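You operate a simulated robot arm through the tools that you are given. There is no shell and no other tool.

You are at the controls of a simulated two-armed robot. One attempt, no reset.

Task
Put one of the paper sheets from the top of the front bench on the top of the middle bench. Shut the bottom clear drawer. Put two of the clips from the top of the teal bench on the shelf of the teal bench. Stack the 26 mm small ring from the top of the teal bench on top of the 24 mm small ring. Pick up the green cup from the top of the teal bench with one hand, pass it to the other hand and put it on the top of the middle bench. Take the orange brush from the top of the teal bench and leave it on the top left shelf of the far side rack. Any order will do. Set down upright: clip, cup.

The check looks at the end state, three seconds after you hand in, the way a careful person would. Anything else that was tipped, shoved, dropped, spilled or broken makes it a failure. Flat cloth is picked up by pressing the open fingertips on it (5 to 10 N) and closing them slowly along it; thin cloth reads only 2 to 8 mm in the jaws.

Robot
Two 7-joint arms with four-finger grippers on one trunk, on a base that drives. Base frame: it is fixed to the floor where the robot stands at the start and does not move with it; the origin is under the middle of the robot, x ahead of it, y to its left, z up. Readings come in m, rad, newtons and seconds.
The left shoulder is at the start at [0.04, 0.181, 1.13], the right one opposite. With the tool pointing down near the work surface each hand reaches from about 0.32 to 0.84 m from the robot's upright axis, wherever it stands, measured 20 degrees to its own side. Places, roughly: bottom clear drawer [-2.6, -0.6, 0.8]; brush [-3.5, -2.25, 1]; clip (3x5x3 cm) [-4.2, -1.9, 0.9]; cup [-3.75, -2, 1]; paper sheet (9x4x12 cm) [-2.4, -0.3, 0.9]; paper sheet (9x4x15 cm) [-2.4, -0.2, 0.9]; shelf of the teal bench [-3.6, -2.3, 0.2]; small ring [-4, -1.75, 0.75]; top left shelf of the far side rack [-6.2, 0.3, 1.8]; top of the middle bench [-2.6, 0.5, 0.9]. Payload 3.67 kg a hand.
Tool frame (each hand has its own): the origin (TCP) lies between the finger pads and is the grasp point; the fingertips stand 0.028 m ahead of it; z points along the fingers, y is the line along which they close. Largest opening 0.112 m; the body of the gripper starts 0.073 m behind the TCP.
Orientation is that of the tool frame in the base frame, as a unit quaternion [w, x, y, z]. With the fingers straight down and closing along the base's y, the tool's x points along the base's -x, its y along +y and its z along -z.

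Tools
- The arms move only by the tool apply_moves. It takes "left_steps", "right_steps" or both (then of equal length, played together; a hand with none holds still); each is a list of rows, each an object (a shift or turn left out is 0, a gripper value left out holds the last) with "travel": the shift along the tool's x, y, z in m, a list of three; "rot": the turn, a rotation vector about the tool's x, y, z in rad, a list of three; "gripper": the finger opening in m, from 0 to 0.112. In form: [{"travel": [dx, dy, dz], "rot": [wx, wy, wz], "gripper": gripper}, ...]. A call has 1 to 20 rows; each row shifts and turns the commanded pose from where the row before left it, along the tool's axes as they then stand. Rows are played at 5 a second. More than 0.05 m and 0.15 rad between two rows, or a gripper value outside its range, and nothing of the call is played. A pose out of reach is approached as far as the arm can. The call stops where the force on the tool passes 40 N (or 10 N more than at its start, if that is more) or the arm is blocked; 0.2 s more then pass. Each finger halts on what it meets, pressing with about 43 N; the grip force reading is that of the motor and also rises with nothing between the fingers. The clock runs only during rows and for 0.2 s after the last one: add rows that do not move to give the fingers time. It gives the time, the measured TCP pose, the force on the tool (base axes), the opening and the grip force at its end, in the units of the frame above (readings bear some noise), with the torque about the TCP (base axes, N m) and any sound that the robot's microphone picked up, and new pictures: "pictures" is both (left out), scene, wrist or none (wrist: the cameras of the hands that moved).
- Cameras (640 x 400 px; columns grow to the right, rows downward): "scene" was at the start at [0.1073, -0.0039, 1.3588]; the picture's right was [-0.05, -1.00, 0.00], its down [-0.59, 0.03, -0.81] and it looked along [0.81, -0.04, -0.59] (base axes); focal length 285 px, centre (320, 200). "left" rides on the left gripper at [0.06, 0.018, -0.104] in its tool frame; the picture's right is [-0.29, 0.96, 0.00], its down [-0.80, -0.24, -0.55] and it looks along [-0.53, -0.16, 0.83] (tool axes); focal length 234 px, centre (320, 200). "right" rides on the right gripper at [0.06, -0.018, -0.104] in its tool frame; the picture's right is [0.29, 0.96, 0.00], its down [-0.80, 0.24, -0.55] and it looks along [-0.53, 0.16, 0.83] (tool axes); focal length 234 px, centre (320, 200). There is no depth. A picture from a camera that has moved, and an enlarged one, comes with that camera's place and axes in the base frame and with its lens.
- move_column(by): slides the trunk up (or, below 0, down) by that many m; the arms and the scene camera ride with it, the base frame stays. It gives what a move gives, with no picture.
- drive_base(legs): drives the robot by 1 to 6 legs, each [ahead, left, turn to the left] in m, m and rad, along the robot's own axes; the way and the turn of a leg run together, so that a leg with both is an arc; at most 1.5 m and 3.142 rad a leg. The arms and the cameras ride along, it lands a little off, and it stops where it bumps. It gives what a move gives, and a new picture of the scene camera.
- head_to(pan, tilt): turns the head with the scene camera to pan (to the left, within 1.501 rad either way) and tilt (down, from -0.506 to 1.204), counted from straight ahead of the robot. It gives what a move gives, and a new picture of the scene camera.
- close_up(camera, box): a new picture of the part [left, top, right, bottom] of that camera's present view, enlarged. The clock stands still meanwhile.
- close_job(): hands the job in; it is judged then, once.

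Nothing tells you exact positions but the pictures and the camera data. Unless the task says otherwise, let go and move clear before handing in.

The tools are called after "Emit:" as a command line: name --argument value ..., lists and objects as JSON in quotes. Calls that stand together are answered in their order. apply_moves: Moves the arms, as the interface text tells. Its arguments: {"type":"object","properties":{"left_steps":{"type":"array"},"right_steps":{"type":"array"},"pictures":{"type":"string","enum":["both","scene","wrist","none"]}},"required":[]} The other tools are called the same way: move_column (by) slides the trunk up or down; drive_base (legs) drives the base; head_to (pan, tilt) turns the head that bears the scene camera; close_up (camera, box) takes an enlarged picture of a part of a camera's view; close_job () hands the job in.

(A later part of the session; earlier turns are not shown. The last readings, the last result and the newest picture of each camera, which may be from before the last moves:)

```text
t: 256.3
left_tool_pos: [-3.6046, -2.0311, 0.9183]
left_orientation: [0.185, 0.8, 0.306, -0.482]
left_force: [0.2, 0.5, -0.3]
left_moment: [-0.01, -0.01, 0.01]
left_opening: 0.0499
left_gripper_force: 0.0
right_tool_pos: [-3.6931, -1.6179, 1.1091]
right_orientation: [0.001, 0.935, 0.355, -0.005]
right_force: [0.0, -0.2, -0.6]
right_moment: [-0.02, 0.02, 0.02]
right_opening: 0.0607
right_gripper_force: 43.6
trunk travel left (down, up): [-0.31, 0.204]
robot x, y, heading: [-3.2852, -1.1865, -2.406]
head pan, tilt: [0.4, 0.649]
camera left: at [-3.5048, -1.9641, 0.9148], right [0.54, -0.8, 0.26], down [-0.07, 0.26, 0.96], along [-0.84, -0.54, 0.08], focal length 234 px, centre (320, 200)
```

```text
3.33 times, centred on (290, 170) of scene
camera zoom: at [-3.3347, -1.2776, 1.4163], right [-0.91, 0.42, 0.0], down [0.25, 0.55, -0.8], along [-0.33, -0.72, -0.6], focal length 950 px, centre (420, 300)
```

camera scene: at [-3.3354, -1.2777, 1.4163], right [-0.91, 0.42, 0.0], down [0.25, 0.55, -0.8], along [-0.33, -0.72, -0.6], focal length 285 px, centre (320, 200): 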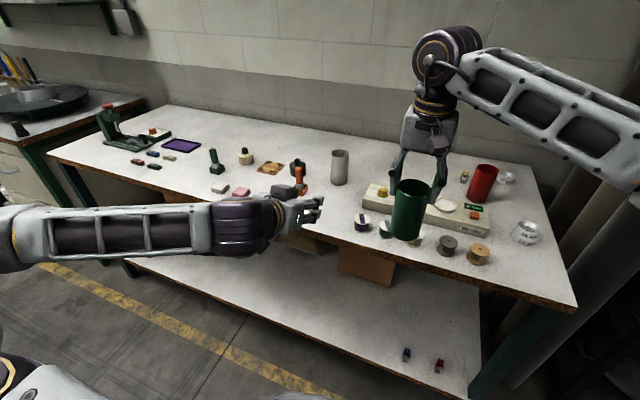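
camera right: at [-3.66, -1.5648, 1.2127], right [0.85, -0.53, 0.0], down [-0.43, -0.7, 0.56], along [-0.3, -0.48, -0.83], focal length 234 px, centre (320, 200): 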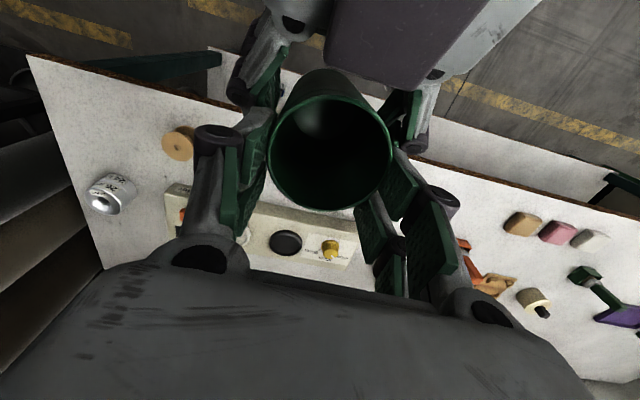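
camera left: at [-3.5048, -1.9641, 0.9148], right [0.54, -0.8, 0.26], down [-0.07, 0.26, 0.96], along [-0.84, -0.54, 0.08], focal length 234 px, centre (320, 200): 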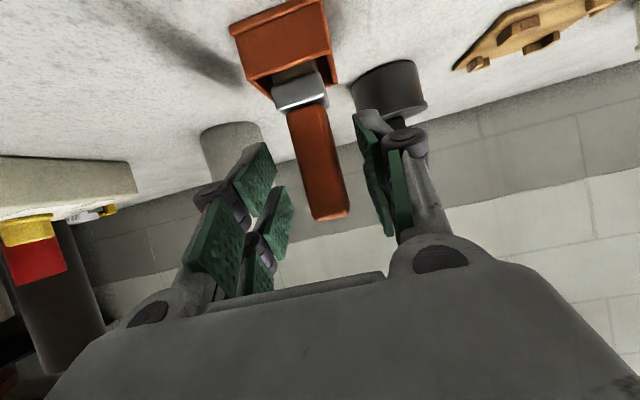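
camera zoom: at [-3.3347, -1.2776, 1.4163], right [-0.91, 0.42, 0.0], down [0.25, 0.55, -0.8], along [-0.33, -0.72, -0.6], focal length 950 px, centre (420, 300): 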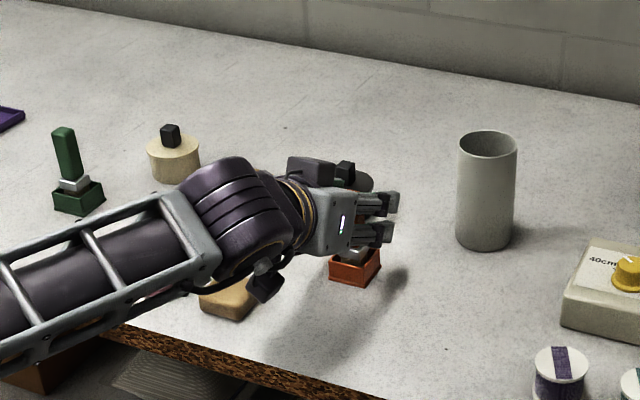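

The handle is between the fingers. Closing.

Emit:
apply_moves --left_steps '[{"gripper": 0.038}, {"gripper": 0.03}, {"gripper": 0.022}, {"gripper": 0.014}, {"gripper": 0.008}, {}, {}]' --pictures "wrist"

```text
t: 257.9
left_tool_pos: [-3.6071, -2.0319, 0.9193]
left_orientation: [0.185, 0.8, 0.306, -0.482]
left_force: [-0.5, -0.2, 0.6]
left_moment: [-0.02, 0.03, 0.02]
left_opening: 0.0187
left_gripper_force: 42.6
right_tool_pos: [-3.6933, -1.619, 1.1081]
right_orientation: [0.001, 0.935, 0.354, -0.005]
right_force: [0.2, 0.2, 0.9]
right_moment: [-0.04, 0.01, 0.02]
right_opening: 0.0606
right_gripper_force: 43.1
trunk travel left (down, up): [-0.31, 0.204]
robot x, y, heading: [-3.2826, -1.1848, -2.401]
head pan, tilt: [0.4, 0.649]
camera left: at [-3.5049, -1.9641, 0.9145], right [0.54, -0.8, 0.26], down [-0.07, 0.26, 0.96], along [-0.84, -0.54, 0.08], focal length 234 px, centre (320, 200)
```

left: 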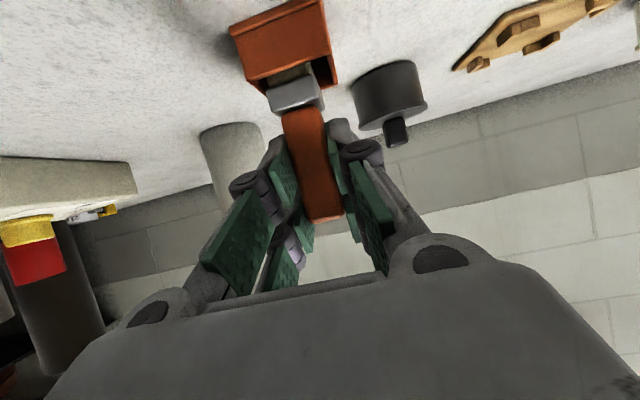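

Gripped (19 mm). Lifting and retracting the brush, then raising the trunk for driving.

Emit:
apply_moves --left_steps '[{"travel": [-0.0266, 0, -0.014]}, {"travel": [-0.0354, 0, -0.0186]}, {"travel": [-0.0354, 0, -0.0186]}, {"travel": [0.0233, 0, -0.0443]}, {"travel": [0.0233, 0, -0.0443]}, {"travel": [0.0233, 0, -0.0443]}, {"travel": [0.0233, 0, -0.0443]}, {}]' --pictures "both"

Emit:
move_column --by 0.2

```text
t: 259.7
left_tool_pos: [-3.4573, -1.8975, 1.0286]
left_orientation: [0.184, 0.8, 0.305, -0.482]
left_force: [-0.7, -0.2, -0.9]
left_moment: [0.04, -0.01, 0.02]
left_opening: 0.019
left_gripper_force: 42.8
right_tool_pos: [-3.6943, -1.6191, 1.1094]
right_orientation: [0.002, 0.935, 0.354, -0.004]
right_force: [-0.5, 0.1, 0.5]
right_moment: [0.01, -0.01, 0.02]
right_opening: 0.0607
right_gripper_force: 42.9
trunk travel left (down, up): [-0.31, 0.204]
robot x, y, heading: [-3.2867, -1.188, -2.401]
head pan, tilt: [0.4, 0.649]
camera scene: at [-3.3367, -1.279, 1.4161], right [-0.91, 0.42, 0.0], down [0.25, 0.55, -0.8], along [-0.33, -0.72, -0.61], focal length 285 px, centre (320, 200)
camera left: at [-3.3564, -1.8295, 1.0243], right [0.54, -0.8, 0.25], down [-0.07, 0.26, 0.96], along [-0.84, -0.54, 0.08], focal length 234 px, centre (320, 200)
```

scene: 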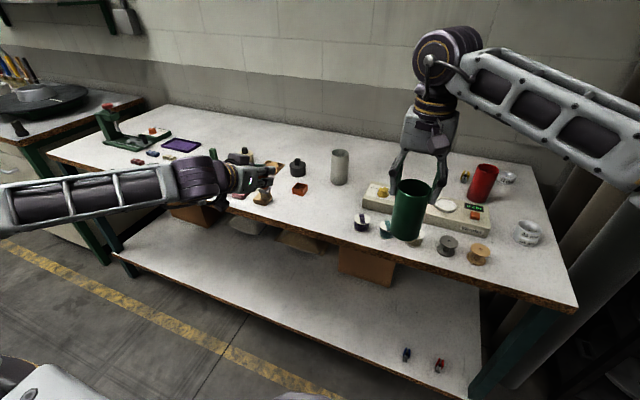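
left: 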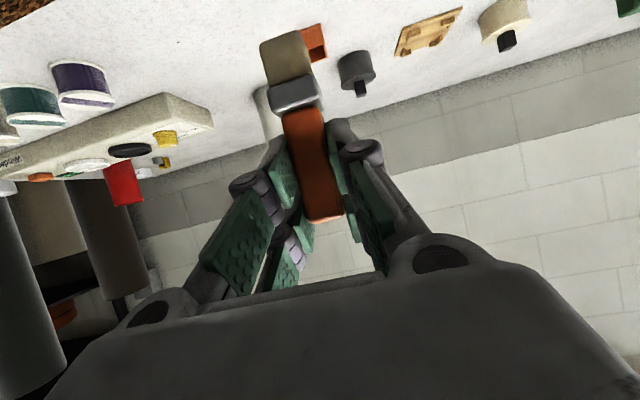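

```text
t: 261.9
left_tool_pos: [-3.4558, -1.8959, 1.2297]
left_orientation: [0.185, 0.8, 0.307, -0.482]
left_force: [0.4, -0.4, -0.7]
left_moment: [-0.02, 0.0, -0.01]
left_opening: 0.0191
left_gripper_force: 42.7
right_tool_pos: [-3.6951, -1.6185, 1.3093]
right_orientation: [0.002, 0.935, 0.355, -0.005]
right_force: [0.4, 1.0, -0.2]
right_moment: [0.0, 0.05, 0.01]
right_opening: 0.0608
right_gripper_force: 43.4
trunk travel left (down, up): [-0.51, 0.004]
robot x, y, heading: [-3.2849, -1.1855, -2.4]
head pan, tilt: [0.4, 0.649]
```

Both objects are held: cup in the right hand, brush (out of its orange holder, which stayed put) in the left. Before turning right I'll check the rack and rolls on my right for clearance.

Emit:
head_to --pan -0.9 --tilt 0.35

Emit:
head_to --pan -1.45 --tilt 0.35

```text
t: 263.4
left_tool_pos: [-3.456, -1.8969, 1.2298]
left_orientation: [0.185, 0.8, 0.306, -0.481]
left_force: [-0.8, 2.0, -1.1]
left_moment: [-0.01, 0.04, -0.03]
left_opening: 0.0189
left_gripper_force: 43.5
right_tool_pos: [-3.6945, -1.6182, 1.309]
right_orientation: [0.003, 0.935, 0.354, -0.005]
right_force: [0.3, -0.6, -0.8]
right_moment: [-0.03, -0.01, -0.02]
right_opening: 0.0607
right_gripper_force: 43.4
trunk travel left (down, up): [-0.51, 0.004]
robot x, y, heading: [-3.2878, -1.1871, -2.401]
head pan, tilt: [-0.901, 0.351]
camera scene: at [-3.3912, -1.1845, 1.6433], right [0.16, 0.99, 0.0], down [0.34, -0.05, -0.94], along [-0.93, 0.15, -0.34], focal length 285 px, centre (320, 200)
```

scene: 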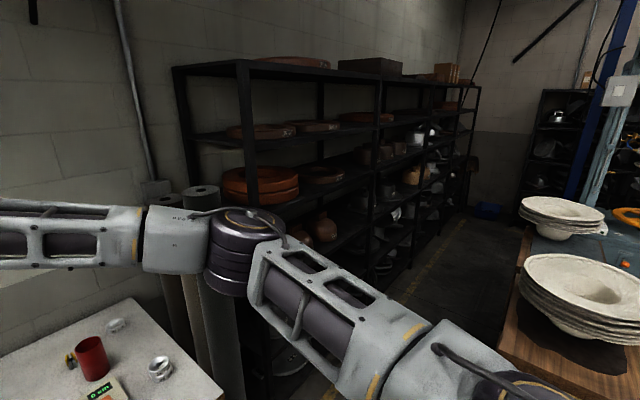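

```text
t: 264.4
left_tool_pos: [-3.456, -1.8971, 1.2287]
left_orientation: [0.184, 0.8, 0.306, -0.482]
left_force: [-0.8, -0.6, 0.0]
left_moment: [0.0, -0.01, 0.01]
left_opening: 0.0188
left_gripper_force: 42.8
right_tool_pos: [-3.6944, -1.6192, 1.3095]
right_orientation: [0.002, 0.935, 0.355, -0.005]
right_force: [-0.4, -0.7, -0.3]
right_moment: [-0.02, 0.04, -0.02]
right_opening: 0.0605
right_gripper_force: 43.0
trunk travel left (down, up): [-0.51, 0.004]
robot x, y, heading: [-3.2819, -1.1848, -2.4]
head pan, tilt: [-1.45, 0.351]
camera scene: at [-3.3701, -1.1386, 1.6433], right [0.65, 0.76, 0.0], down [0.26, -0.22, -0.94], along [-0.71, 0.61, -0.34], focal length 285 px, centre (320, 200)
```

scene: 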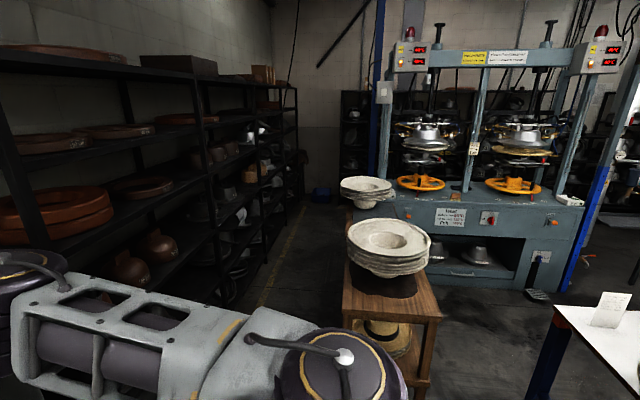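

The paper still stands on the middle bench, and the second rack at the far end of that wall must be the "far side rack". There's room to turn. I'll raise the brush a little, turn right, and drive toward the middle bench.

Emit:
apply_moves --left_steps '[{"travel": [-0.04, 0, -0.021]}, {"travel": [-0.035, 0, -0.018]}, {}]' --pictures "none"

Emit:
head_to --pan -0.2 --tilt 0.6

Emit:
drive_base --legs '[[0, 0, -2.483]]'

```text
t: 265.1
left_tool_pos: [-3.4548, -1.8976, 1.3127]
left_orientation: [0.185, 0.8, 0.306, -0.482]
left_force: [-0.7, 0.3, -0.3]
left_moment: [-0.03, -0.01, -0.03]
left_opening: 0.0186
left_gripper_force: 43.0
right_tool_pos: [-3.6942, -1.6194, 1.3088]
right_orientation: [0.002, 0.935, 0.355, -0.004]
right_force: [-0.3, 0.5, -1.7]
right_moment: [0.0, 0.02, 0.0]
right_opening: 0.0602
right_gripper_force: 42.7
trunk travel left (down, up): [-0.51, 0.004]
robot x, y, heading: [-3.2856, -1.1832, -2.401]
head pan, tilt: [-1.45, 0.351]
```

```text
t: 266.6
left_tool_pos: [-3.4559, -1.8985, 1.3137]
left_orientation: [0.184, 0.8, 0.306, -0.481]
left_force: [0.9, -0.4, -0.8]
left_moment: [0.02, 0.0, 0.02]
left_opening: 0.019
left_gripper_force: 43.3
right_tool_pos: [-3.6943, -1.6186, 1.3083]
right_orientation: [0.001, 0.935, 0.355, -0.005]
right_force: [-0.1, 0.6, -0.7]
right_moment: [0.01, 0.01, 0.0]
right_opening: 0.0603
right_gripper_force: 43.1
trunk travel left (down, up): [-0.51, 0.004]
robot x, y, heading: [-3.2844, -1.1861, -2.401]
head pan, tilt: [-0.201, 0.6]
camera scene: at [-3.375, -1.2444, 1.6205], right [-0.51, 0.86, 0.0], down [0.48, 0.29, -0.82], along [-0.71, -0.42, -0.57], focal length 285 px, centre (320, 200)
```

scene: 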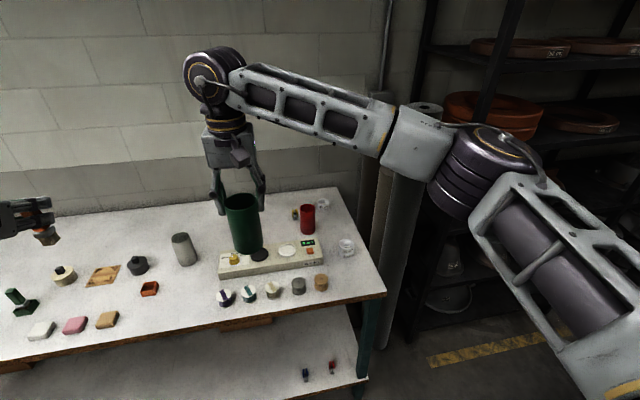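

```text
t: 273.5
left_tool_pos: [-3.5883, -0.5203, 1.3134]
left_orientation: [0.396, -0.55, 0.656, 0.332]
left_force: [-0.7, 0.1, -0.7]
left_moment: [0.01, 0.01, 0.0]
left_opening: 0.019
left_gripper_force: 42.5
right_tool_pos: [-3.2283, -0.5916, 1.3088]
right_orientation: [0.004, -0.64, 0.768, 0.003]
right_force: [-0.6, 0.4, -1.5]
right_moment: [0.09, -0.03, 0.0]
right_opening: 0.0605
right_gripper_force: 42.8
trunk travel left (down, up): [-0.51, 0.004]
robot x, y, heading: [-3.2874, -1.1851, 1.408]
head pan, tilt: [-0.201, 0.6]
camera scene: at [-3.2497, -1.082, 1.6205], right [0.93, -0.36, 0.0], down [-0.2, -0.53, -0.82], along [0.29, 0.77, -0.57], focal length 285 px, centre (320, 200)
```

scene: 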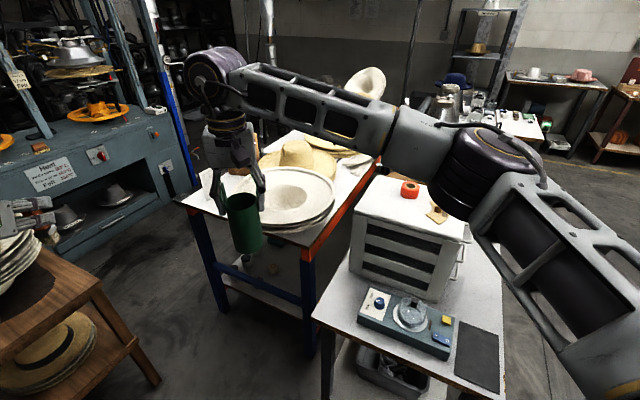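

Turned cleanly. Driving diagonally to the middle bench's left end.

Emit:
drive_base --legs '[[0.3, 0.2, 0], [0.27, 0.08, 0]]'

Emit:
head_to --pan -0.1 --tilt 0.8

```text
t: 277.3
left_tool_pos: [-3.7653, 0.0853, 1.315]
left_orientation: [0.397, -0.547, 0.659, 0.33]
left_force: [-0.2, -0.3, -0.3]
left_moment: [0.0, -0.02, -0.02]
left_opening: 0.019
left_gripper_force: 43.1
right_tool_pos: [-3.4072, 0.0101, 1.3102]
right_orientation: [0.004, -0.637, 0.771, 0.003]
right_force: [0.0, 0.1, -0.7]
right_moment: [0.03, -0.01, 0.01]
right_opening: 0.0607
right_gripper_force: 42.9
trunk travel left (down, up): [-0.51, 0.004]
robot x, y, heading: [-3.4697, -0.5815, 1.401]
head pan, tilt: [-0.201, 0.6]
camera scene: at [-3.4308, -0.4799, 1.6207], right [0.93, -0.36, 0.0], down [-0.21, -0.53, -0.83], along [0.3, 0.77, -0.56], focal length 285 px, centre (320, 200)
```

scene: 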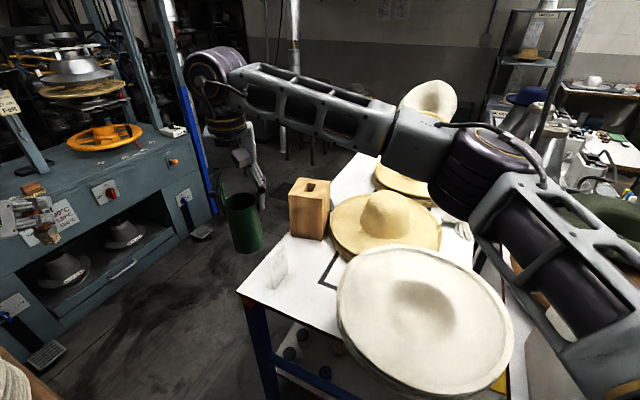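

```text
t: 278.1
left_tool_pos: [-3.7644, 0.0873, 1.314]
left_orientation: [0.396, -0.548, 0.658, 0.331]
left_force: [-0.8, 1.5, -0.4]
left_moment: [-0.02, -0.01, -0.01]
left_opening: 0.019
left_gripper_force: 43.0
right_tool_pos: [-3.4062, 0.0133, 1.3089]
right_orientation: [0.003, -0.637, 0.771, 0.003]
right_force: [0.1, -0.5, -1.2]
right_moment: [0.01, -0.02, 0.01]
right_opening: 0.0604
right_gripper_force: 43.1
trunk travel left (down, up): [-0.51, 0.004]
robot x, y, heading: [-3.4672, -0.5788, 1.4]
head pan, tilt: [-0.099, 0.799]
camera scene: at [-3.4416, -0.4818, 1.6036], right [0.96, -0.27, 0.0], down [-0.19, -0.69, -0.7], along [0.19, 0.67, -0.72], focal length 285 px, centre (320, 200)
```

scene: 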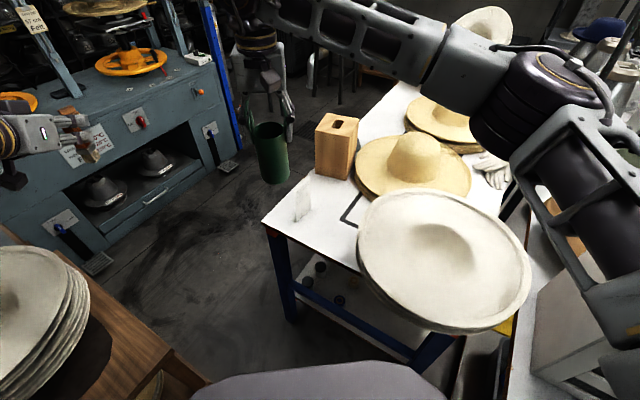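

The paper stands at about (-3.33,0.16). I'll put the cup at about (-3.22,0.13), clear of paper, block and plates. Moving above that spot first.

Emit:
apply_moves --right_steps '[{"travel": [-0.03, -0.0321, 0]}, {"travel": [-0.03, -0.0321, 0]}, {"travel": [-0.03, -0.0321, 0]}, {"travel": [-0.03, -0.0321, 0]}, {"travel": [-0.03, -0.0321, 0]}, {"travel": [0, 0, 0.04]}, {}]' --pictures "both"

```text
t: 279.7
left_tool_pos: [-3.766, 0.0865, 1.3154]
left_orientation: [0.397, -0.548, 0.658, 0.331]
left_force: [-0.6, -0.3, -0.4]
left_moment: [0.02, -0.03, 0.01]
left_opening: 0.0187
left_gripper_force: 42.9
right_tool_pos: [-3.2183, 0.1293, 1.2691]
right_orientation: [0.004, -0.637, 0.77, 0.003]
right_force: [-0.4, 0.4, -0.7]
right_moment: [-0.02, 0.01, 0.01]
right_opening: 0.0604
right_gripper_force: 43.4
trunk travel left (down, up): [-0.51, 0.004]
robot x, y, heading: [-3.4659, -0.5801, 1.398]
head pan, tilt: [-0.099, 0.799]
camera scene: at [-3.4416, -0.4829, 1.6037], right [0.96, -0.27, 0.0], down [-0.19, -0.69, -0.7], along [0.19, 0.67, -0.72], focal length 285 px, centre (320, 200)
camera right: at [-3.2114, 0.0657, 1.3733], right [-0.99, -0.1, 0.0], down [-0.09, 0.82, 0.56], along [-0.06, 0.56, -0.83], focal length 234 px, centre (320, 200)
```

scene: 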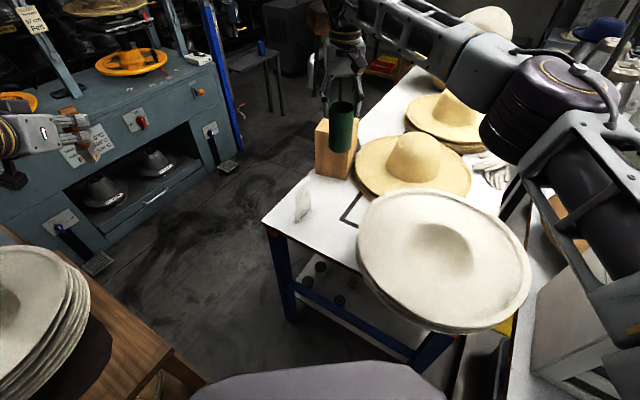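
right: 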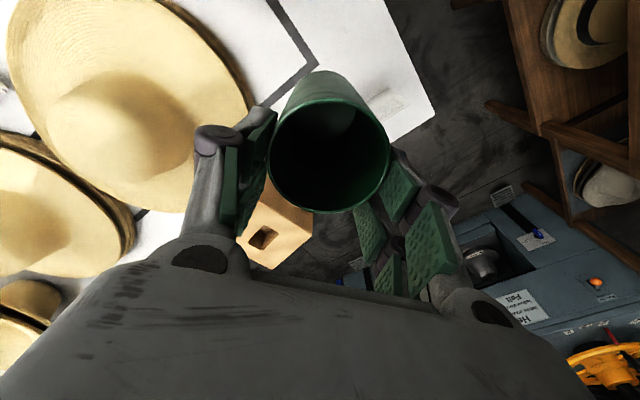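

Lowering the cup with the arm, then checking.

Emit:
apply_moves --right_steps '[{"travel": [0, 0, 0.045]}, {"travel": [0, 0, 0.045]}, {"travel": [0, 0, 0.045]}, {"travel": [0, 0, 0.045]}, {"travel": [0, 0, 0.04]}, {}]' --pictures "both"

Emit:
close_up --camera "scene" --box '[240, 110, 400, 250]'

```text
t: 281.1
left_tool_pos: [-3.765, 0.0862, 1.3138]
left_orientation: [0.398, -0.547, 0.658, 0.331]
left_force: [0.6, 0.2, -0.7]
left_moment: [0.01, 0.02, -0.01]
left_opening: 0.0189
left_gripper_force: 43.0
right_tool_pos: [-3.2198, 0.1314, 1.0525]
right_orientation: [0.004, -0.637, 0.771, 0.003]
right_force: [-0.3, 0.0, -1.7]
right_moment: [-0.01, -0.02, 0.0]
right_opening: 0.0602
right_gripper_force: 42.6
trunk travel left (down, up): [-0.51, 0.004]
robot x, y, heading: [-3.4621, -0.5848, 1.399]
head pan, tilt: [-0.099, 0.799]
camera scene: at [-3.4416, -0.4831, 1.6037], right [0.96, -0.27, 0.0], down [-0.19, -0.69, -0.7], along [0.19, 0.67, -0.72], focal length 285 px, centre (320, 200)
camera right: at [-3.2133, 0.0678, 1.1555], right [-0.99, -0.1, 0.0], down [-0.09, 0.82, 0.56], along [-0.06, 0.56, -0.83], focal length 234 px, centre (320, 200)
```

scene: 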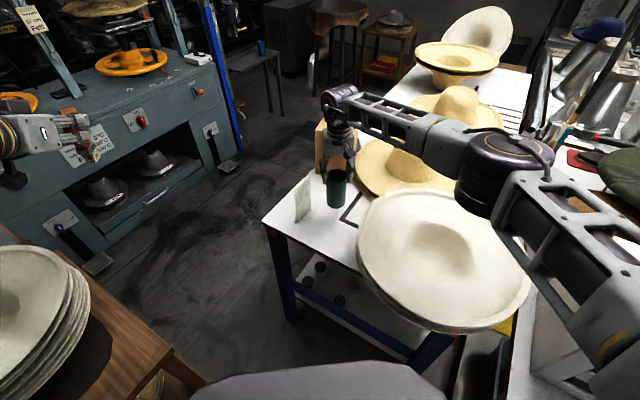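
right: 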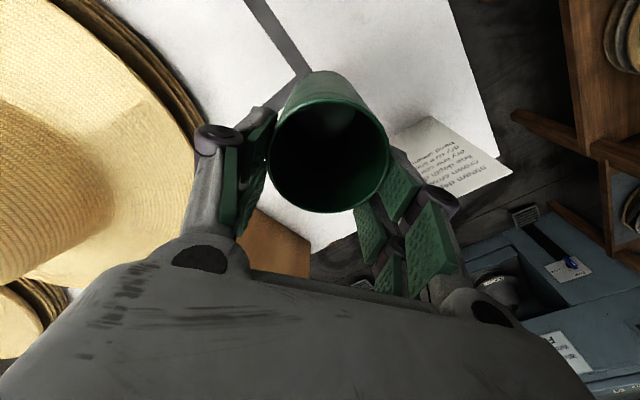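

```text
2.86 times, centred on (320, 180) of scene
camera zoom: at [-3.4416, -0.4831, 1.6037], right [0.96, -0.27, 0.0], down [-0.19, -0.69, -0.7], along [0.19, 0.67, -0.72], focal length 815 px, centre (320, 257)
```

zoom: 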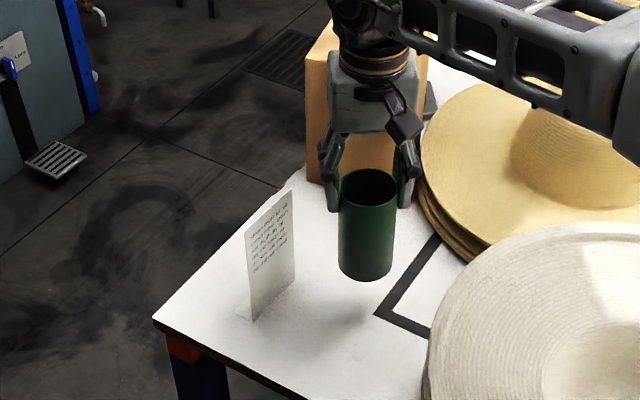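

Looks good; I'll shift 2 cm away from the paper, then lower to contact.

Emit:
apply_moves --right_steps '[{"travel": [0, -0.02, 0.01]}, {"travel": [0, 0, 0.03]}, {"travel": [0, 0, 0.015]}, {"travel": [0, 0, 0.005]}, {"travel": [0, 0, 0.004]}, {}]' --pictures "wrist"

Emit:
close_up --camera "scene" --box '[240, 110, 400, 250]'

```text
t: 282.5
left_tool_pos: [-3.7652, 0.0867, 1.315]
left_orientation: [0.396, -0.548, 0.659, 0.33]
left_force: [0.2, 0.6, -0.1]
left_moment: [0.02, 0.03, -0.01]
left_opening: 0.0188
left_gripper_force: 43.3
right_tool_pos: [-3.2004, 0.1284, 0.9862]
right_orientation: [0.004, -0.637, 0.771, 0.004]
right_force: [-0.6, 0.8, -1.8]
right_moment: [0.04, -0.01, -0.02]
right_opening: 0.0602
right_gripper_force: 43.3
trunk travel left (down, up): [-0.51, 0.004]
robot x, y, heading: [-3.4647, -0.5844, 1.4]
head pan, tilt: [-0.099, 0.799]
camera right: at [-3.1939, 0.0656, 1.0905], right [-0.99, -0.1, 0.0], down [-0.09, 0.82, 0.56], along [-0.06, 0.56, -0.83], focal length 234 px, centre (320, 200)
```

right: 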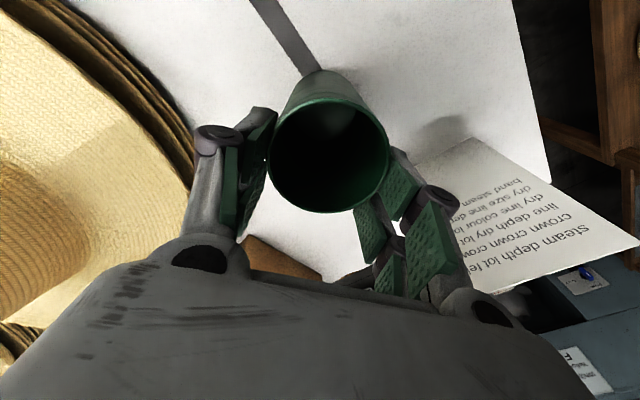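

```text
2.86 times, centred on (320, 180) of scene
camera zoom: at [-3.4417, -0.4824, 1.6036], right [0.96, -0.27, 0.0], down [-0.19, -0.69, -0.7], along [0.19, 0.67, -0.72], focal length 815 px, centre (320, 257)
```

zoom: 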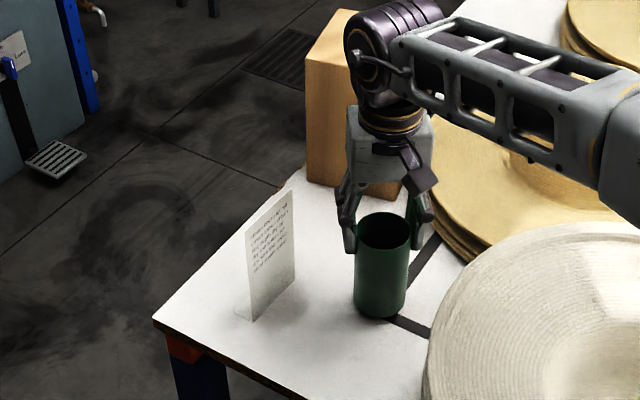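

Almost down; lowering in small steps.

Emit:
apply_moves --right_steps '[{"travel": [0, 0, 0.003]}, {"travel": [0, 0, 0.003]}, {"travel": [0, 0, 0.002]}, {}]' --pictures "none"

```text
t: 283.5
left_tool_pos: [-3.7655, 0.0871, 1.3131]
left_orientation: [0.397, -0.547, 0.658, 0.331]
left_force: [0.1, 0.4, -0.3]
left_moment: [0.02, 0.01, -0.02]
left_opening: 0.0189
left_gripper_force: 42.9
right_tool_pos: [-3.1995, 0.1284, 0.9777]
right_orientation: [0.003, -0.638, 0.77, 0.004]
right_force: [-0.5, -0.2, -1.0]
right_moment: [0.04, 0.01, 0.04]
right_opening: 0.0604
right_gripper_force: 43.0
trunk travel left (down, up): [-0.51, 0.004]
robot x, y, heading: [-3.4659, -0.5814, 1.398]
head pan, tilt: [-0.099, 0.799]
```

Emit:
apply_moves --right_steps '[{"travel": [0, 0, 0.003]}, {"travel": [0, 0, 0.003]}, {"travel": [0, 0, 0.003]}, {}]' --pictures "none"

Emit:
close_up --camera "scene" --box '[280, 150, 380, 240]'

```text
t: 284.5
left_tool_pos: [-3.7657, 0.0846, 1.3151]
left_orientation: [0.398, -0.547, 0.658, 0.331]
left_force: [0.0, -0.9, 0.6]
left_moment: [0.01, 0.02, 0.03]
left_opening: 0.0186
left_gripper_force: 42.9
right_tool_pos: [-3.1991, 0.1286, 0.9721]
right_orientation: [0.006, -0.638, 0.77, 0.004]
right_force: [4.3, 2.5, 28.2]
right_moment: [-0.25, -0.13, 0.21]
right_opening: 0.0603
right_gripper_force: 42.8
trunk travel left (down, up): [-0.51, 0.004]
robot x, y, heading: [-3.4684, -0.5809, 1.4]
head pan, tilt: [-0.099, 0.799]
```

```text
4.44 times, centred on (330, 195) of scene
camera zoom: at [-3.442, -0.4861, 1.604], right [0.96, -0.27, 0.0], down [-0.19, -0.69, -0.7], along [0.19, 0.67, -0.72], focal length 1267 px, centre (276, 222)
```

zoom: 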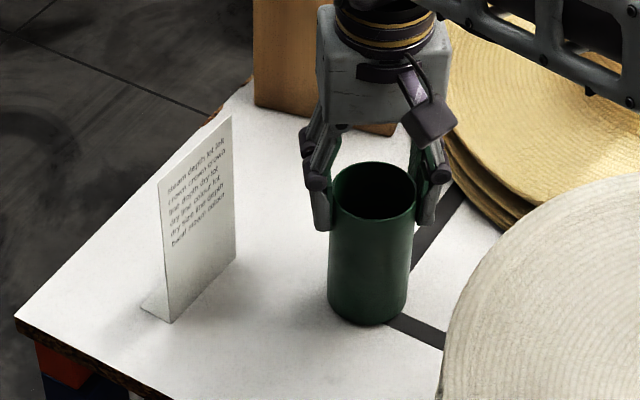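

The cup is on the bench (28 N). Easing up 2 mm, opening, and rising straight up.

Emit:
apply_moves --right_steps '[{"travel": [0, 0, -0.003]}, {}, {"gripper": 0.065}, {"gripper": 0.071}, {"gripper": 0.077}, {}, {"travel": [0, 0, -0.03]}, {"travel": [0, 0, -0.045]}, {"travel": [0, 0, -0.045]}, {"travel": [0, 0, -0.045]}, {"travel": [0, 0, -0.045]}, {"travel": [0, 0, -0.045]}, {}]' --pictures "wrist"

Emit:
close_up --camera "scene" --box '[260, 130, 380, 240]'

```text
t: 287.3
left_tool_pos: [-3.7645, 0.0879, 1.3133]
left_orientation: [0.397, -0.548, 0.658, 0.331]
left_force: [0.0, 0.6, -1.0]
left_moment: [0.07, -0.02, -0.01]
left_opening: 0.0188
left_gripper_force: 43.1
right_tool_pos: [-3.2018, 0.1247, 1.2287]
right_orientation: [0.004, -0.637, 0.771, 0.003]
right_force: [0.0, -0.2, 0.0]
right_moment: [-0.01, -0.02, -0.04]
right_opening: 0.0769
right_gripper_force: 0.0
trunk travel left (down, up): [-0.51, 0.004]
robot x, y, heading: [-3.4627, -0.5774, 1.402]
head pan, tilt: [-0.099, 0.799]
camera right: at [-3.1953, 0.062, 1.3317], right [-0.99, -0.1, 0.0], down [-0.09, 0.82, 0.56], along [-0.06, 0.56, -0.83], focal length 234 px, centre (320, 200)
```

right: 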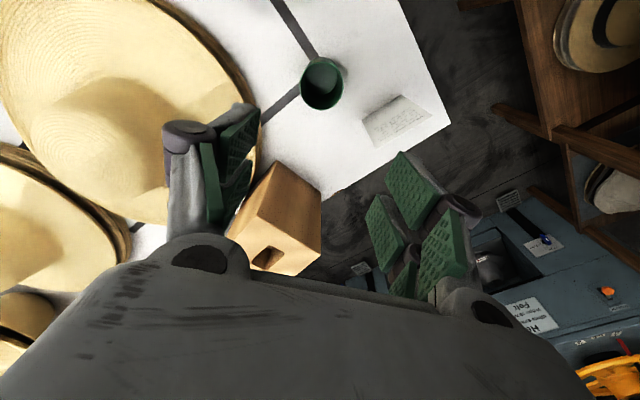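

```text
3.64 times, centred on (320, 185) of scene
camera zoom: at [-3.4412, -0.4824, 1.6036], right [0.96, -0.27, 0.0], down [-0.19, -0.69, -0.7], along [0.19, 0.67, -0.72], focal length 1037 px, centre (320, 254)
```

zoom: 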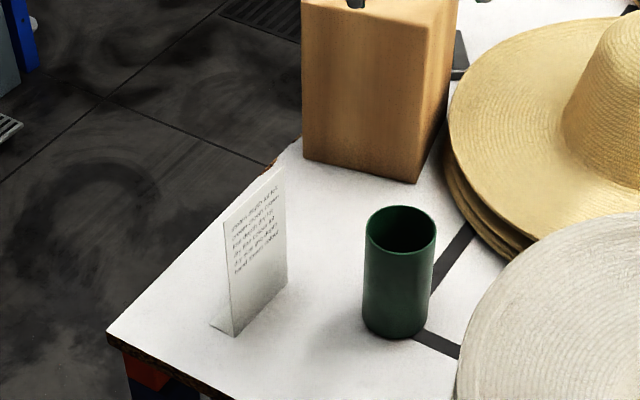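

The cup stands upright on the middle bench next to the paper. Now I'll retract the right arm and study the route to the far side rack.

Emit:
apply_moves --right_steps '[{"travel": [0.045, 0, 0]}, {"travel": [0.045, 0, 0]}, {"travel": [0.045, 0, 0]}, {"travel": [0.045, 0, 0]}, {"travel": [0.045, 0, 0]}, {"travel": [0.03, 0, 0], "gripper": 0.0}]' --pictures "none"

Emit:
drive_base --legs '[[-0.41, 0.28, 0]]'

Emit:
head_to --pan 1.0 --tilt 0.3

Emit:
head_to --pan 1.0 --tilt 0.75

```text
t: 288.7
left_tool_pos: [-3.7652, 0.0868, 1.3147]
left_orientation: [0.397, -0.547, 0.659, 0.33]
left_force: [0.6, -0.1, -0.8]
left_moment: [0.05, -0.04, 0.01]
left_opening: 0.0188
left_gripper_force: 43.1
right_tool_pos: [-3.2497, -0.125, 1.2251]
right_orientation: [0.005, -0.637, 0.771, 0.003]
right_force: [0.7, -0.5, 0.1]
right_moment: [0.0, 0.02, 0.01]
right_opening: 0.0259
right_gripper_force: 3.9
trunk travel left (down, up): [-0.51, 0.004]
robot x, y, heading: [-3.4659, -0.5837, 1.402]
head pan, tilt: [-0.099, 0.799]
```

```text
t: 291.6
left_tool_pos: [-4.1147, -0.2727, 1.3146]
left_orientation: [0.396, -0.548, 0.659, 0.331]
left_force: [0.0, -0.1, -0.7]
left_moment: [0.01, 0.0, 0.01]
left_opening: 0.0189
left_gripper_force: 43.2
right_tool_pos: [-3.5977, -0.4842, 1.2233]
right_orientation: [0.004, -0.637, 0.771, 0.002]
right_force: [-1.1, -0.5, -0.5]
right_moment: [0.0, -0.02, 0.02]
right_opening: 0.0
right_gripper_force: 35.6
trunk travel left (down, up): [-0.51, 0.004]
robot x, y, heading: [-3.8167, -0.9472, 1.394]
head pan, tilt: [-0.099, 0.799]
camera scene: at [-3.7904, -0.8427, 1.6036], right [0.96, -0.27, 0.0], down [-0.19, -0.69, -0.7], along [0.19, 0.67, -0.72], focal length 285 px, centre (320, 200)
```

scene: 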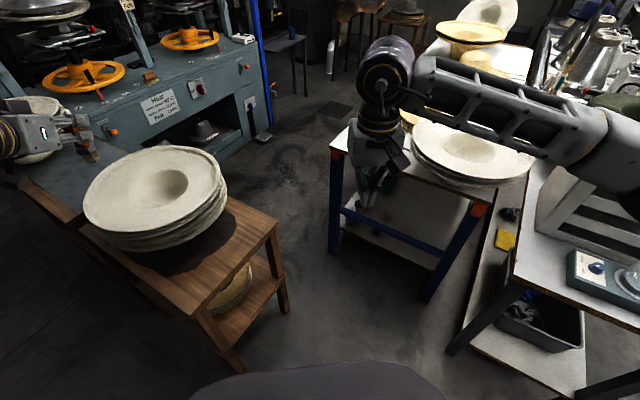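

```text
t: 292.9
left_tool_pos: [-4.1145, -0.2746, 1.3139]
left_orientation: [0.397, -0.548, 0.658, 0.331]
left_force: [-0.5, -0.4, 0.4]
left_moment: [-0.01, 0.03, 0.0]
left_opening: 0.0187
left_gripper_force: 42.9
right_tool_pos: [-3.5993, -0.4861, 1.2239]
right_orientation: [0.004, -0.638, 0.77, 0.004]
right_force: [-0.6, -0.1, -0.1]
right_moment: [0.02, 0.0, 0.0]
right_opening: 0.0
right_gripper_force: 35.6
trunk travel left (down, up): [-0.51, 0.004]
robot x, y, heading: [-3.8201, -0.942, 1.4]
head pan, tilt: [1.0, 0.3]
camera scene: at [-3.8821, -0.8587, 1.648], right [0.68, 0.74, 0.0], down [0.22, -0.2, -0.96], along [-0.7, 0.65, -0.3], focal length 285 px, centre (320, 200)
```

scene: 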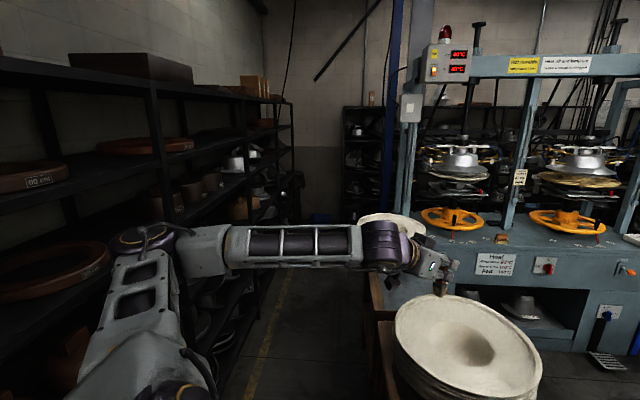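

```text
t: 293.9
left_tool_pos: [-4.1149, -0.2745, 1.3138]
left_orientation: [0.397, -0.547, 0.658, 0.331]
left_force: [0.3, -0.5, -1.1]
left_moment: [-0.04, 0.03, -0.01]
left_opening: 0.0188
left_gripper_force: 43.0
right_tool_pos: [-3.5985, -0.4855, 1.2241]
right_orientation: [0.004, -0.637, 0.771, 0.004]
right_force: [0.4, 0.3, 1.2]
right_moment: [-0.04, 0.0, -0.01]
right_opening: 0.0
right_gripper_force: 35.7
trunk travel left (down, up): [-0.51, 0.004]
robot x, y, heading: [-3.8159, -0.9422, 1.404]
head pan, tilt: [1.0, 0.75]
camera scene: at [-3.8741, -0.8655, 1.6077], right [0.68, 0.74, 0.0], down [0.5, -0.46, -0.73], along [-0.54, 0.49, -0.68], focal length 285 px, centre (320, 200)
```

scene: 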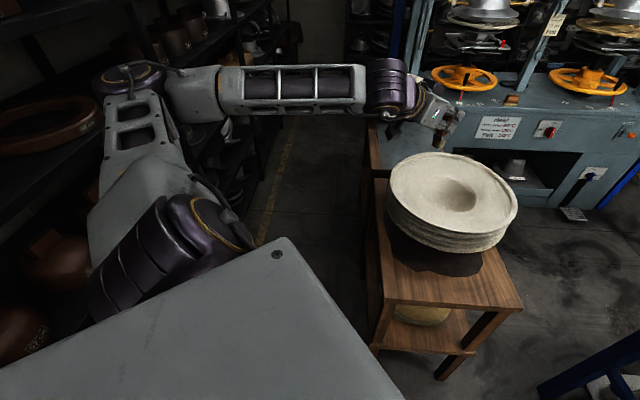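

I'll zoom in on the rack's top shelf and the aisle.

Emit:
head_to --pan 0.95 --tilt 0.15

Emit:
close_up --camera "scene" --box '[40, 60, 360, 260]'

```text
t: 294.9
left_tool_pos: [-4.1155, -0.2743, 1.314]
left_orientation: [0.397, -0.547, 0.659, 0.331]
left_force: [-0.1, -0.2, -0.5]
left_moment: [-0.03, -0.01, -0.03]
left_opening: 0.0192
left_gripper_force: 42.8
right_tool_pos: [-3.5983, -0.4861, 1.2243]
right_orientation: [0.004, -0.638, 0.77, 0.004]
right_force: [0.1, -0.4, 0.0]
right_moment: [0.0, 0.01, 0.03]
right_opening: 0.0002
right_gripper_force: 35.7
trunk travel left (down, up): [-0.51, 0.004]
robot x, y, heading: [-3.8163, -0.9403, 1.4]
head pan, tilt: [0.949, 0.15]
camera scene: at [-3.8782, -0.8556, 1.6619], right [0.71, 0.7, 0.0], down [0.11, -0.11, -0.99], along [-0.69, 0.7, -0.15], focal length 285 px, centre (320, 200)
```

scene: 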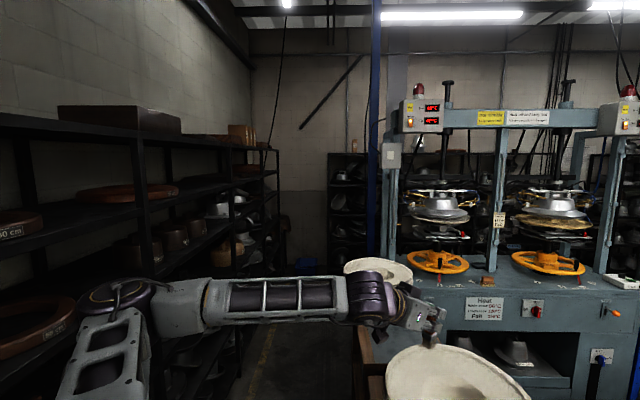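

```text
2.00 times, centred on (200, 160) of scene
camera zoom: at [-3.8782, -0.8556, 1.6619], right [0.71, 0.7, 0.0], down [0.11, -0.11, -0.99], along [-0.69, 0.7, -0.15], focal length 570 px, centre (560, 280)
```

zoom: 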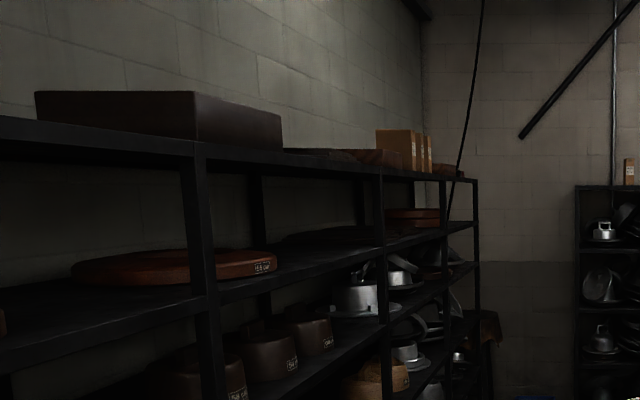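

The far rack's top board is at roughly z≈1.75, ahead along the left wall, and the aisle is about 0.9 m wide. I'll raise both arms close in so the elbows stay narrow, then turn to face along the aisle.

Emit:
apply_moves --left_steps '[{"travel": [-0.0317, -0.0179, -0.0288]}, {"travel": [-0.0317, -0.0179, -0.0288]}, {"travel": [-0.0317, -0.0179, -0.0288]}, {"travel": [-0.0317, -0.0179, -0.0288]}, {"travel": [-0.0317, -0.0179, -0.0288]}, {"travel": [-0.0317, -0.0179, -0.0288]}, {"travel": [-0.0317, -0.0179, -0.0288]}, {"travel": [-0.0317, -0.0179, -0.0288]}, {"travel": [-0.0317, -0.0179, -0.0288]}, {"travel": [-0.0317, -0.0179, -0.0288]}, {"travel": [-0.0317, -0.0179, -0.0288]}, {"travel": [-0.0317, -0.0179, -0.0288]}, {"travel": [-0.0317, -0.0179, -0.0288]}, {}]' --right_steps '[{"travel": [0, 0, -0.035]}, {"travel": [0, 0, -0.035]}, {"travel": [0, 0, -0.035]}, {"travel": [0, 0, -0.035]}, {"travel": [0, 0, -0.035]}, {"travel": [0, 0, -0.035]}, {"travel": [0, 0, -0.035]}, {"travel": [0, 0, -0.035]}, {"travel": [0, 0, -0.035]}, {"travel": [0, 0, -0.035]}, {"travel": [0, 0, -0.035]}, {"travel": [0, 0, -0.035]}, {"travel": [0, 0, -0.035]}, {}]' --pictures "both"

```text
t: 297.9
left_tool_pos: [-3.9093, -0.4522, 1.8509]
left_orientation: [0.396, -0.547, 0.659, 0.33]
left_force: [-0.4, 0.4, -0.3]
left_moment: [0.01, -0.03, -0.02]
left_opening: 0.019
left_gripper_force: 43.0
right_tool_pos: [-3.5992, -0.4916, 1.6789]
right_orientation: [0.004, -0.638, 0.77, 0.003]
right_force: [-0.1, -0.4, 0.0]
right_moment: [-0.02, 0.02, -0.03]
right_opening: 0.0
right_gripper_force: 35.9
trunk travel left (down, up): [-0.51, 0.004]
robot x, y, heading: [-3.8164, -0.9448, 1.401]
head pan, tilt: [0.949, 0.15]
camera scene: at [-3.8782, -0.8556, 1.6619], right [0.71, 0.7, 0.0], down [0.11, -0.11, -0.99], along [-0.69, 0.7, -0.15], focal length 285 px, centre (320, 200)
camera right: at [-3.5926, -0.5542, 1.783], right [-0.99, -0.1, 0.0], down [-0.09, 0.82, 0.56], along [-0.06, 0.56, -0.83], focal length 234 px, centre (320, 200)
camera left: at [-3.951, -0.5664, 1.8462], right [-0.92, 0.31, 0.26], down [0.22, -0.16, 0.96], along [0.34, 0.94, 0.08], focal length 234 px, centre (320, 200)
```

scene: 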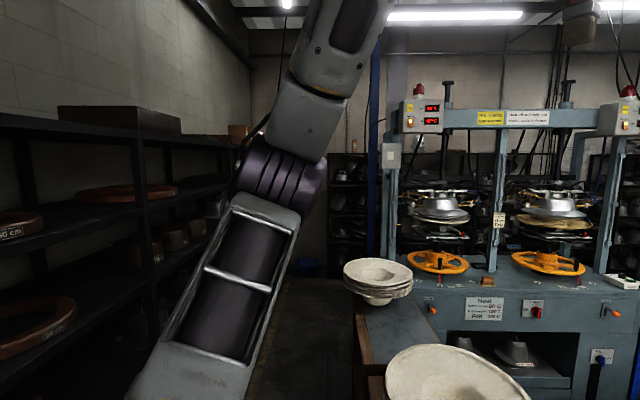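
right: 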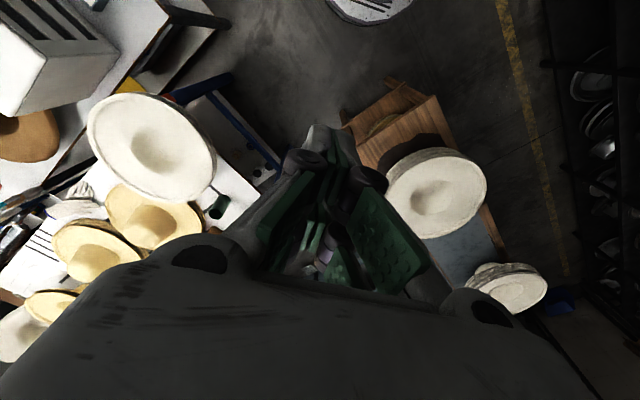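
left: 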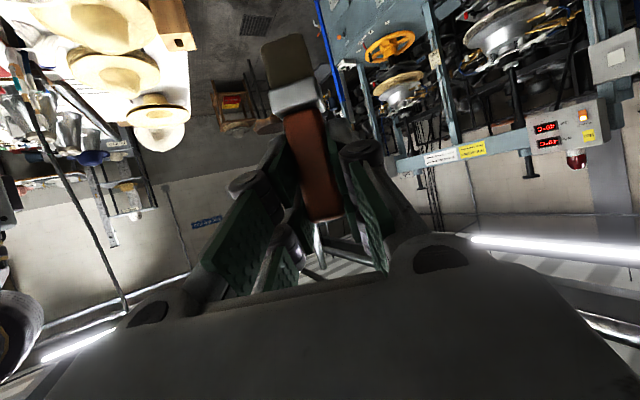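

The raised arms are tucked in. I'll turn left to face along the aisle, then move ahead and sidestep into it carefully.

Emit:
drive_base --legs '[[0, 0, 0.87]]'

Emit:
head_to --pan 0.25 --tilt 0.6

Emit:
head_to --pan 0.35 --tilt 0.1

```text
t: 300.7
left_tool_pos: [-4.2517, -0.6995, 1.8502]
left_orientation: [-0.22, 0.774, -0.366, -0.467]
left_force: [-0.2, 0.2, -0.7]
left_moment: [-0.01, 0.0, 0.03]
left_opening: 0.0188
left_gripper_force: 42.4
right_tool_pos: [-4.0211, -0.4857, 1.6796]
right_orientation: [-0.002, 0.903, -0.43, -0.005]
right_force: [0.4, -0.5, 0.0]
right_moment: [0.0, -0.01, 0.0]
right_opening: 0.0001
right_gripper_force: 35.7
trunk travel left (down, up): [-0.51, 0.004]
robot x, y, heading: [-3.8199, -0.9405, 2.279]
head pan, tilt: [0.949, 0.15]
camera scene: at [-3.9217, -0.9331, 1.662], right [-0.08, 1.0, 0.0], down [0.15, 0.01, -0.99], along [-0.99, -0.08, -0.15], focal length 285 px, centre (320, 200)
```

scene: 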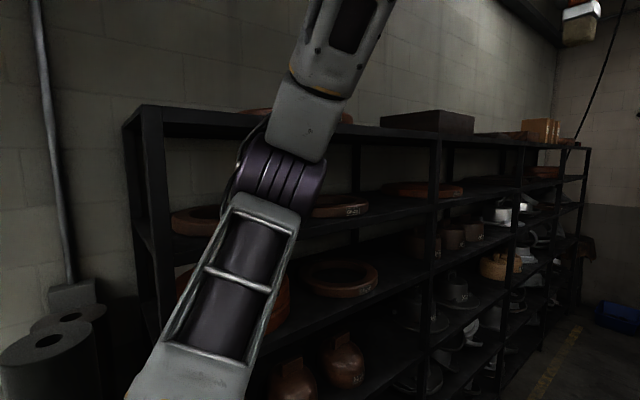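

```text
t: 301.8
left_tool_pos: [-4.2526, -0.6997, 1.8498]
left_orientation: [-0.22, 0.774, -0.365, -0.468]
left_force: [0.6, -0.5, -0.7]
left_moment: [-0.03, -0.01, 0.0]
left_opening: 0.0192
left_gripper_force: 42.9
right_tool_pos: [-4.0223, -0.4854, 1.6795]
right_orientation: [-0.002, 0.903, -0.43, -0.005]
right_force: [0.3, 0.7, -0.3]
right_moment: [-0.01, 0.02, 0.0]
right_opening: 0.0
right_gripper_force: 35.7
trunk travel left (down, up): [-0.51, 0.004]
robot x, y, heading: [-3.8182, -0.9428, 2.272]
head pan, tilt: [0.25, 0.6]
camera scene: at [-3.9015, -0.8749, 1.6206], right [0.58, 0.81, 0.0], down [0.46, -0.33, -0.83], along [-0.67, 0.48, -0.56], focal length 285 px, centre (320, 200)
```

scene: 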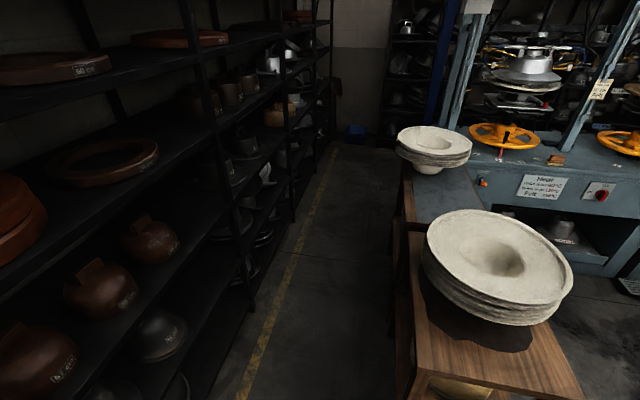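

```text
t: 302.7
left_tool_pos: [-4.2519, -0.6998, 1.8512]
left_orientation: [-0.22, 0.774, -0.366, -0.468]
left_force: [0.1, 0.5, -0.3]
left_moment: [0.0, -0.01, 0.03]
left_opening: 0.0189
left_gripper_force: 42.8
right_tool_pos: [-4.0226, -0.4851, 1.6798]
right_orientation: [-0.002, 0.903, -0.43, -0.005]
right_force: [0.0, -1.0, 0.6]
right_moment: [0.0, -0.05, -0.01]
right_opening: 0.0001
right_gripper_force: 36.2
trunk travel left (down, up): [-0.51, 0.004]
robot x, y, heading: [-3.8168, -0.9431, 2.273]
head pan, tilt: [0.351, 0.099]
camera scene: at [-3.9095, -0.8804, 1.6666], right [0.5, 0.87, 0.0], down [0.09, -0.05, -0.99], along [-0.86, 0.49, -0.1], focal length 285 px, centre (320, 200)
```

scene: 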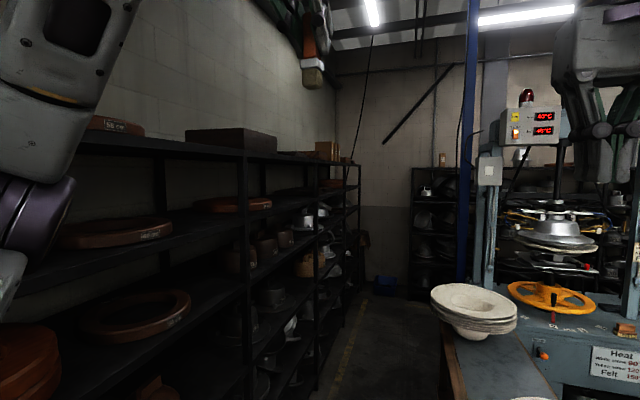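

The aisle is clear, between about 1.18 and 2.1 m in my room frame. I'll step ahead and sidestep left into its middle, then check.

Emit:
drive_base --legs '[[0.2, 0, 0], [0, 0.27, 0]]'

Emit:
head_to --pan 0.0 --tilt 0.7

```text
t: 305.9
left_tool_pos: [-4.5868, -0.72, 1.8509]
left_orientation: [-0.22, 0.774, -0.367, -0.467]
left_force: [-0.1, -0.5, -0.3]
left_moment: [0.0, 0.02, 0.0]
left_opening: 0.0189
left_gripper_force: 42.7
right_tool_pos: [-4.3553, -0.5067, 1.6779]
right_orientation: [-0.001, 0.902, -0.432, -0.005]
right_force: [-0.2, 0.7, 0.0]
right_moment: [-0.01, 0.01, 0.01]
right_opening: 0.0001
right_gripper_force: 35.6
trunk travel left (down, up): [-0.51, 0.004]
robot x, y, heading: [-4.1543, -0.9686, 2.265]
head pan, tilt: [0.351, 0.099]
camera scene: at [-4.2452, -0.9028, 1.6667], right [0.5, 0.87, 0.0], down [0.09, -0.05, -0.99], along [-0.86, 0.5, -0.1], focal length 285 px, centre (320, 200)
```

scene: 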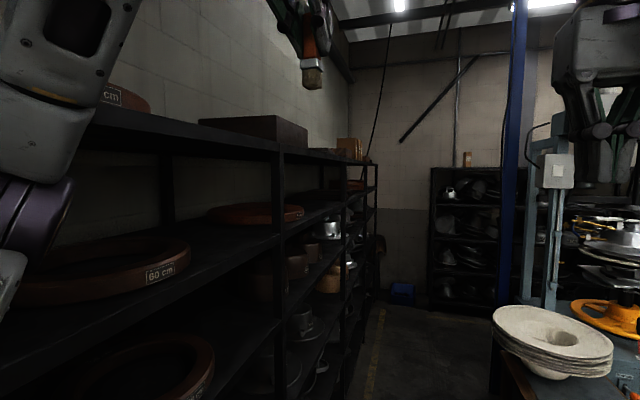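

```text
t: 306.9
left_tool_pos: [-4.5866, -0.7212, 1.8501]
left_orientation: [-0.223, 0.773, -0.369, -0.467]
left_force: [-0.5, -0.6, -0.1]
left_moment: [-0.01, 0.01, 0.02]
left_opening: 0.0191
left_gripper_force: 43.6
right_tool_pos: [-4.3557, -0.5081, 1.6793]
right_orientation: [-0.002, 0.902, -0.431, -0.005]
right_force: [-0.1, 0.7, 0.0]
right_moment: [0.02, 0.01, 0.03]
right_opening: 0.0
right_gripper_force: 36.0
trunk travel left (down, up): [-0.51, 0.004]
robot x, y, heading: [-4.1536, -0.9674, 2.262]
head pan, tilt: [0.0, 0.7]
camera scene: at [-4.2203, -0.8844, 1.612], right [0.77, 0.64, 0.0], down [0.41, -0.49, -0.77], along [-0.49, 0.59, -0.64], focal length 285 px, centre (320, 200)
```

scene: 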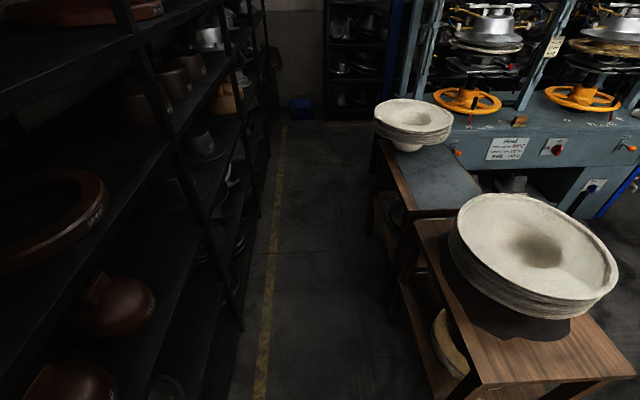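

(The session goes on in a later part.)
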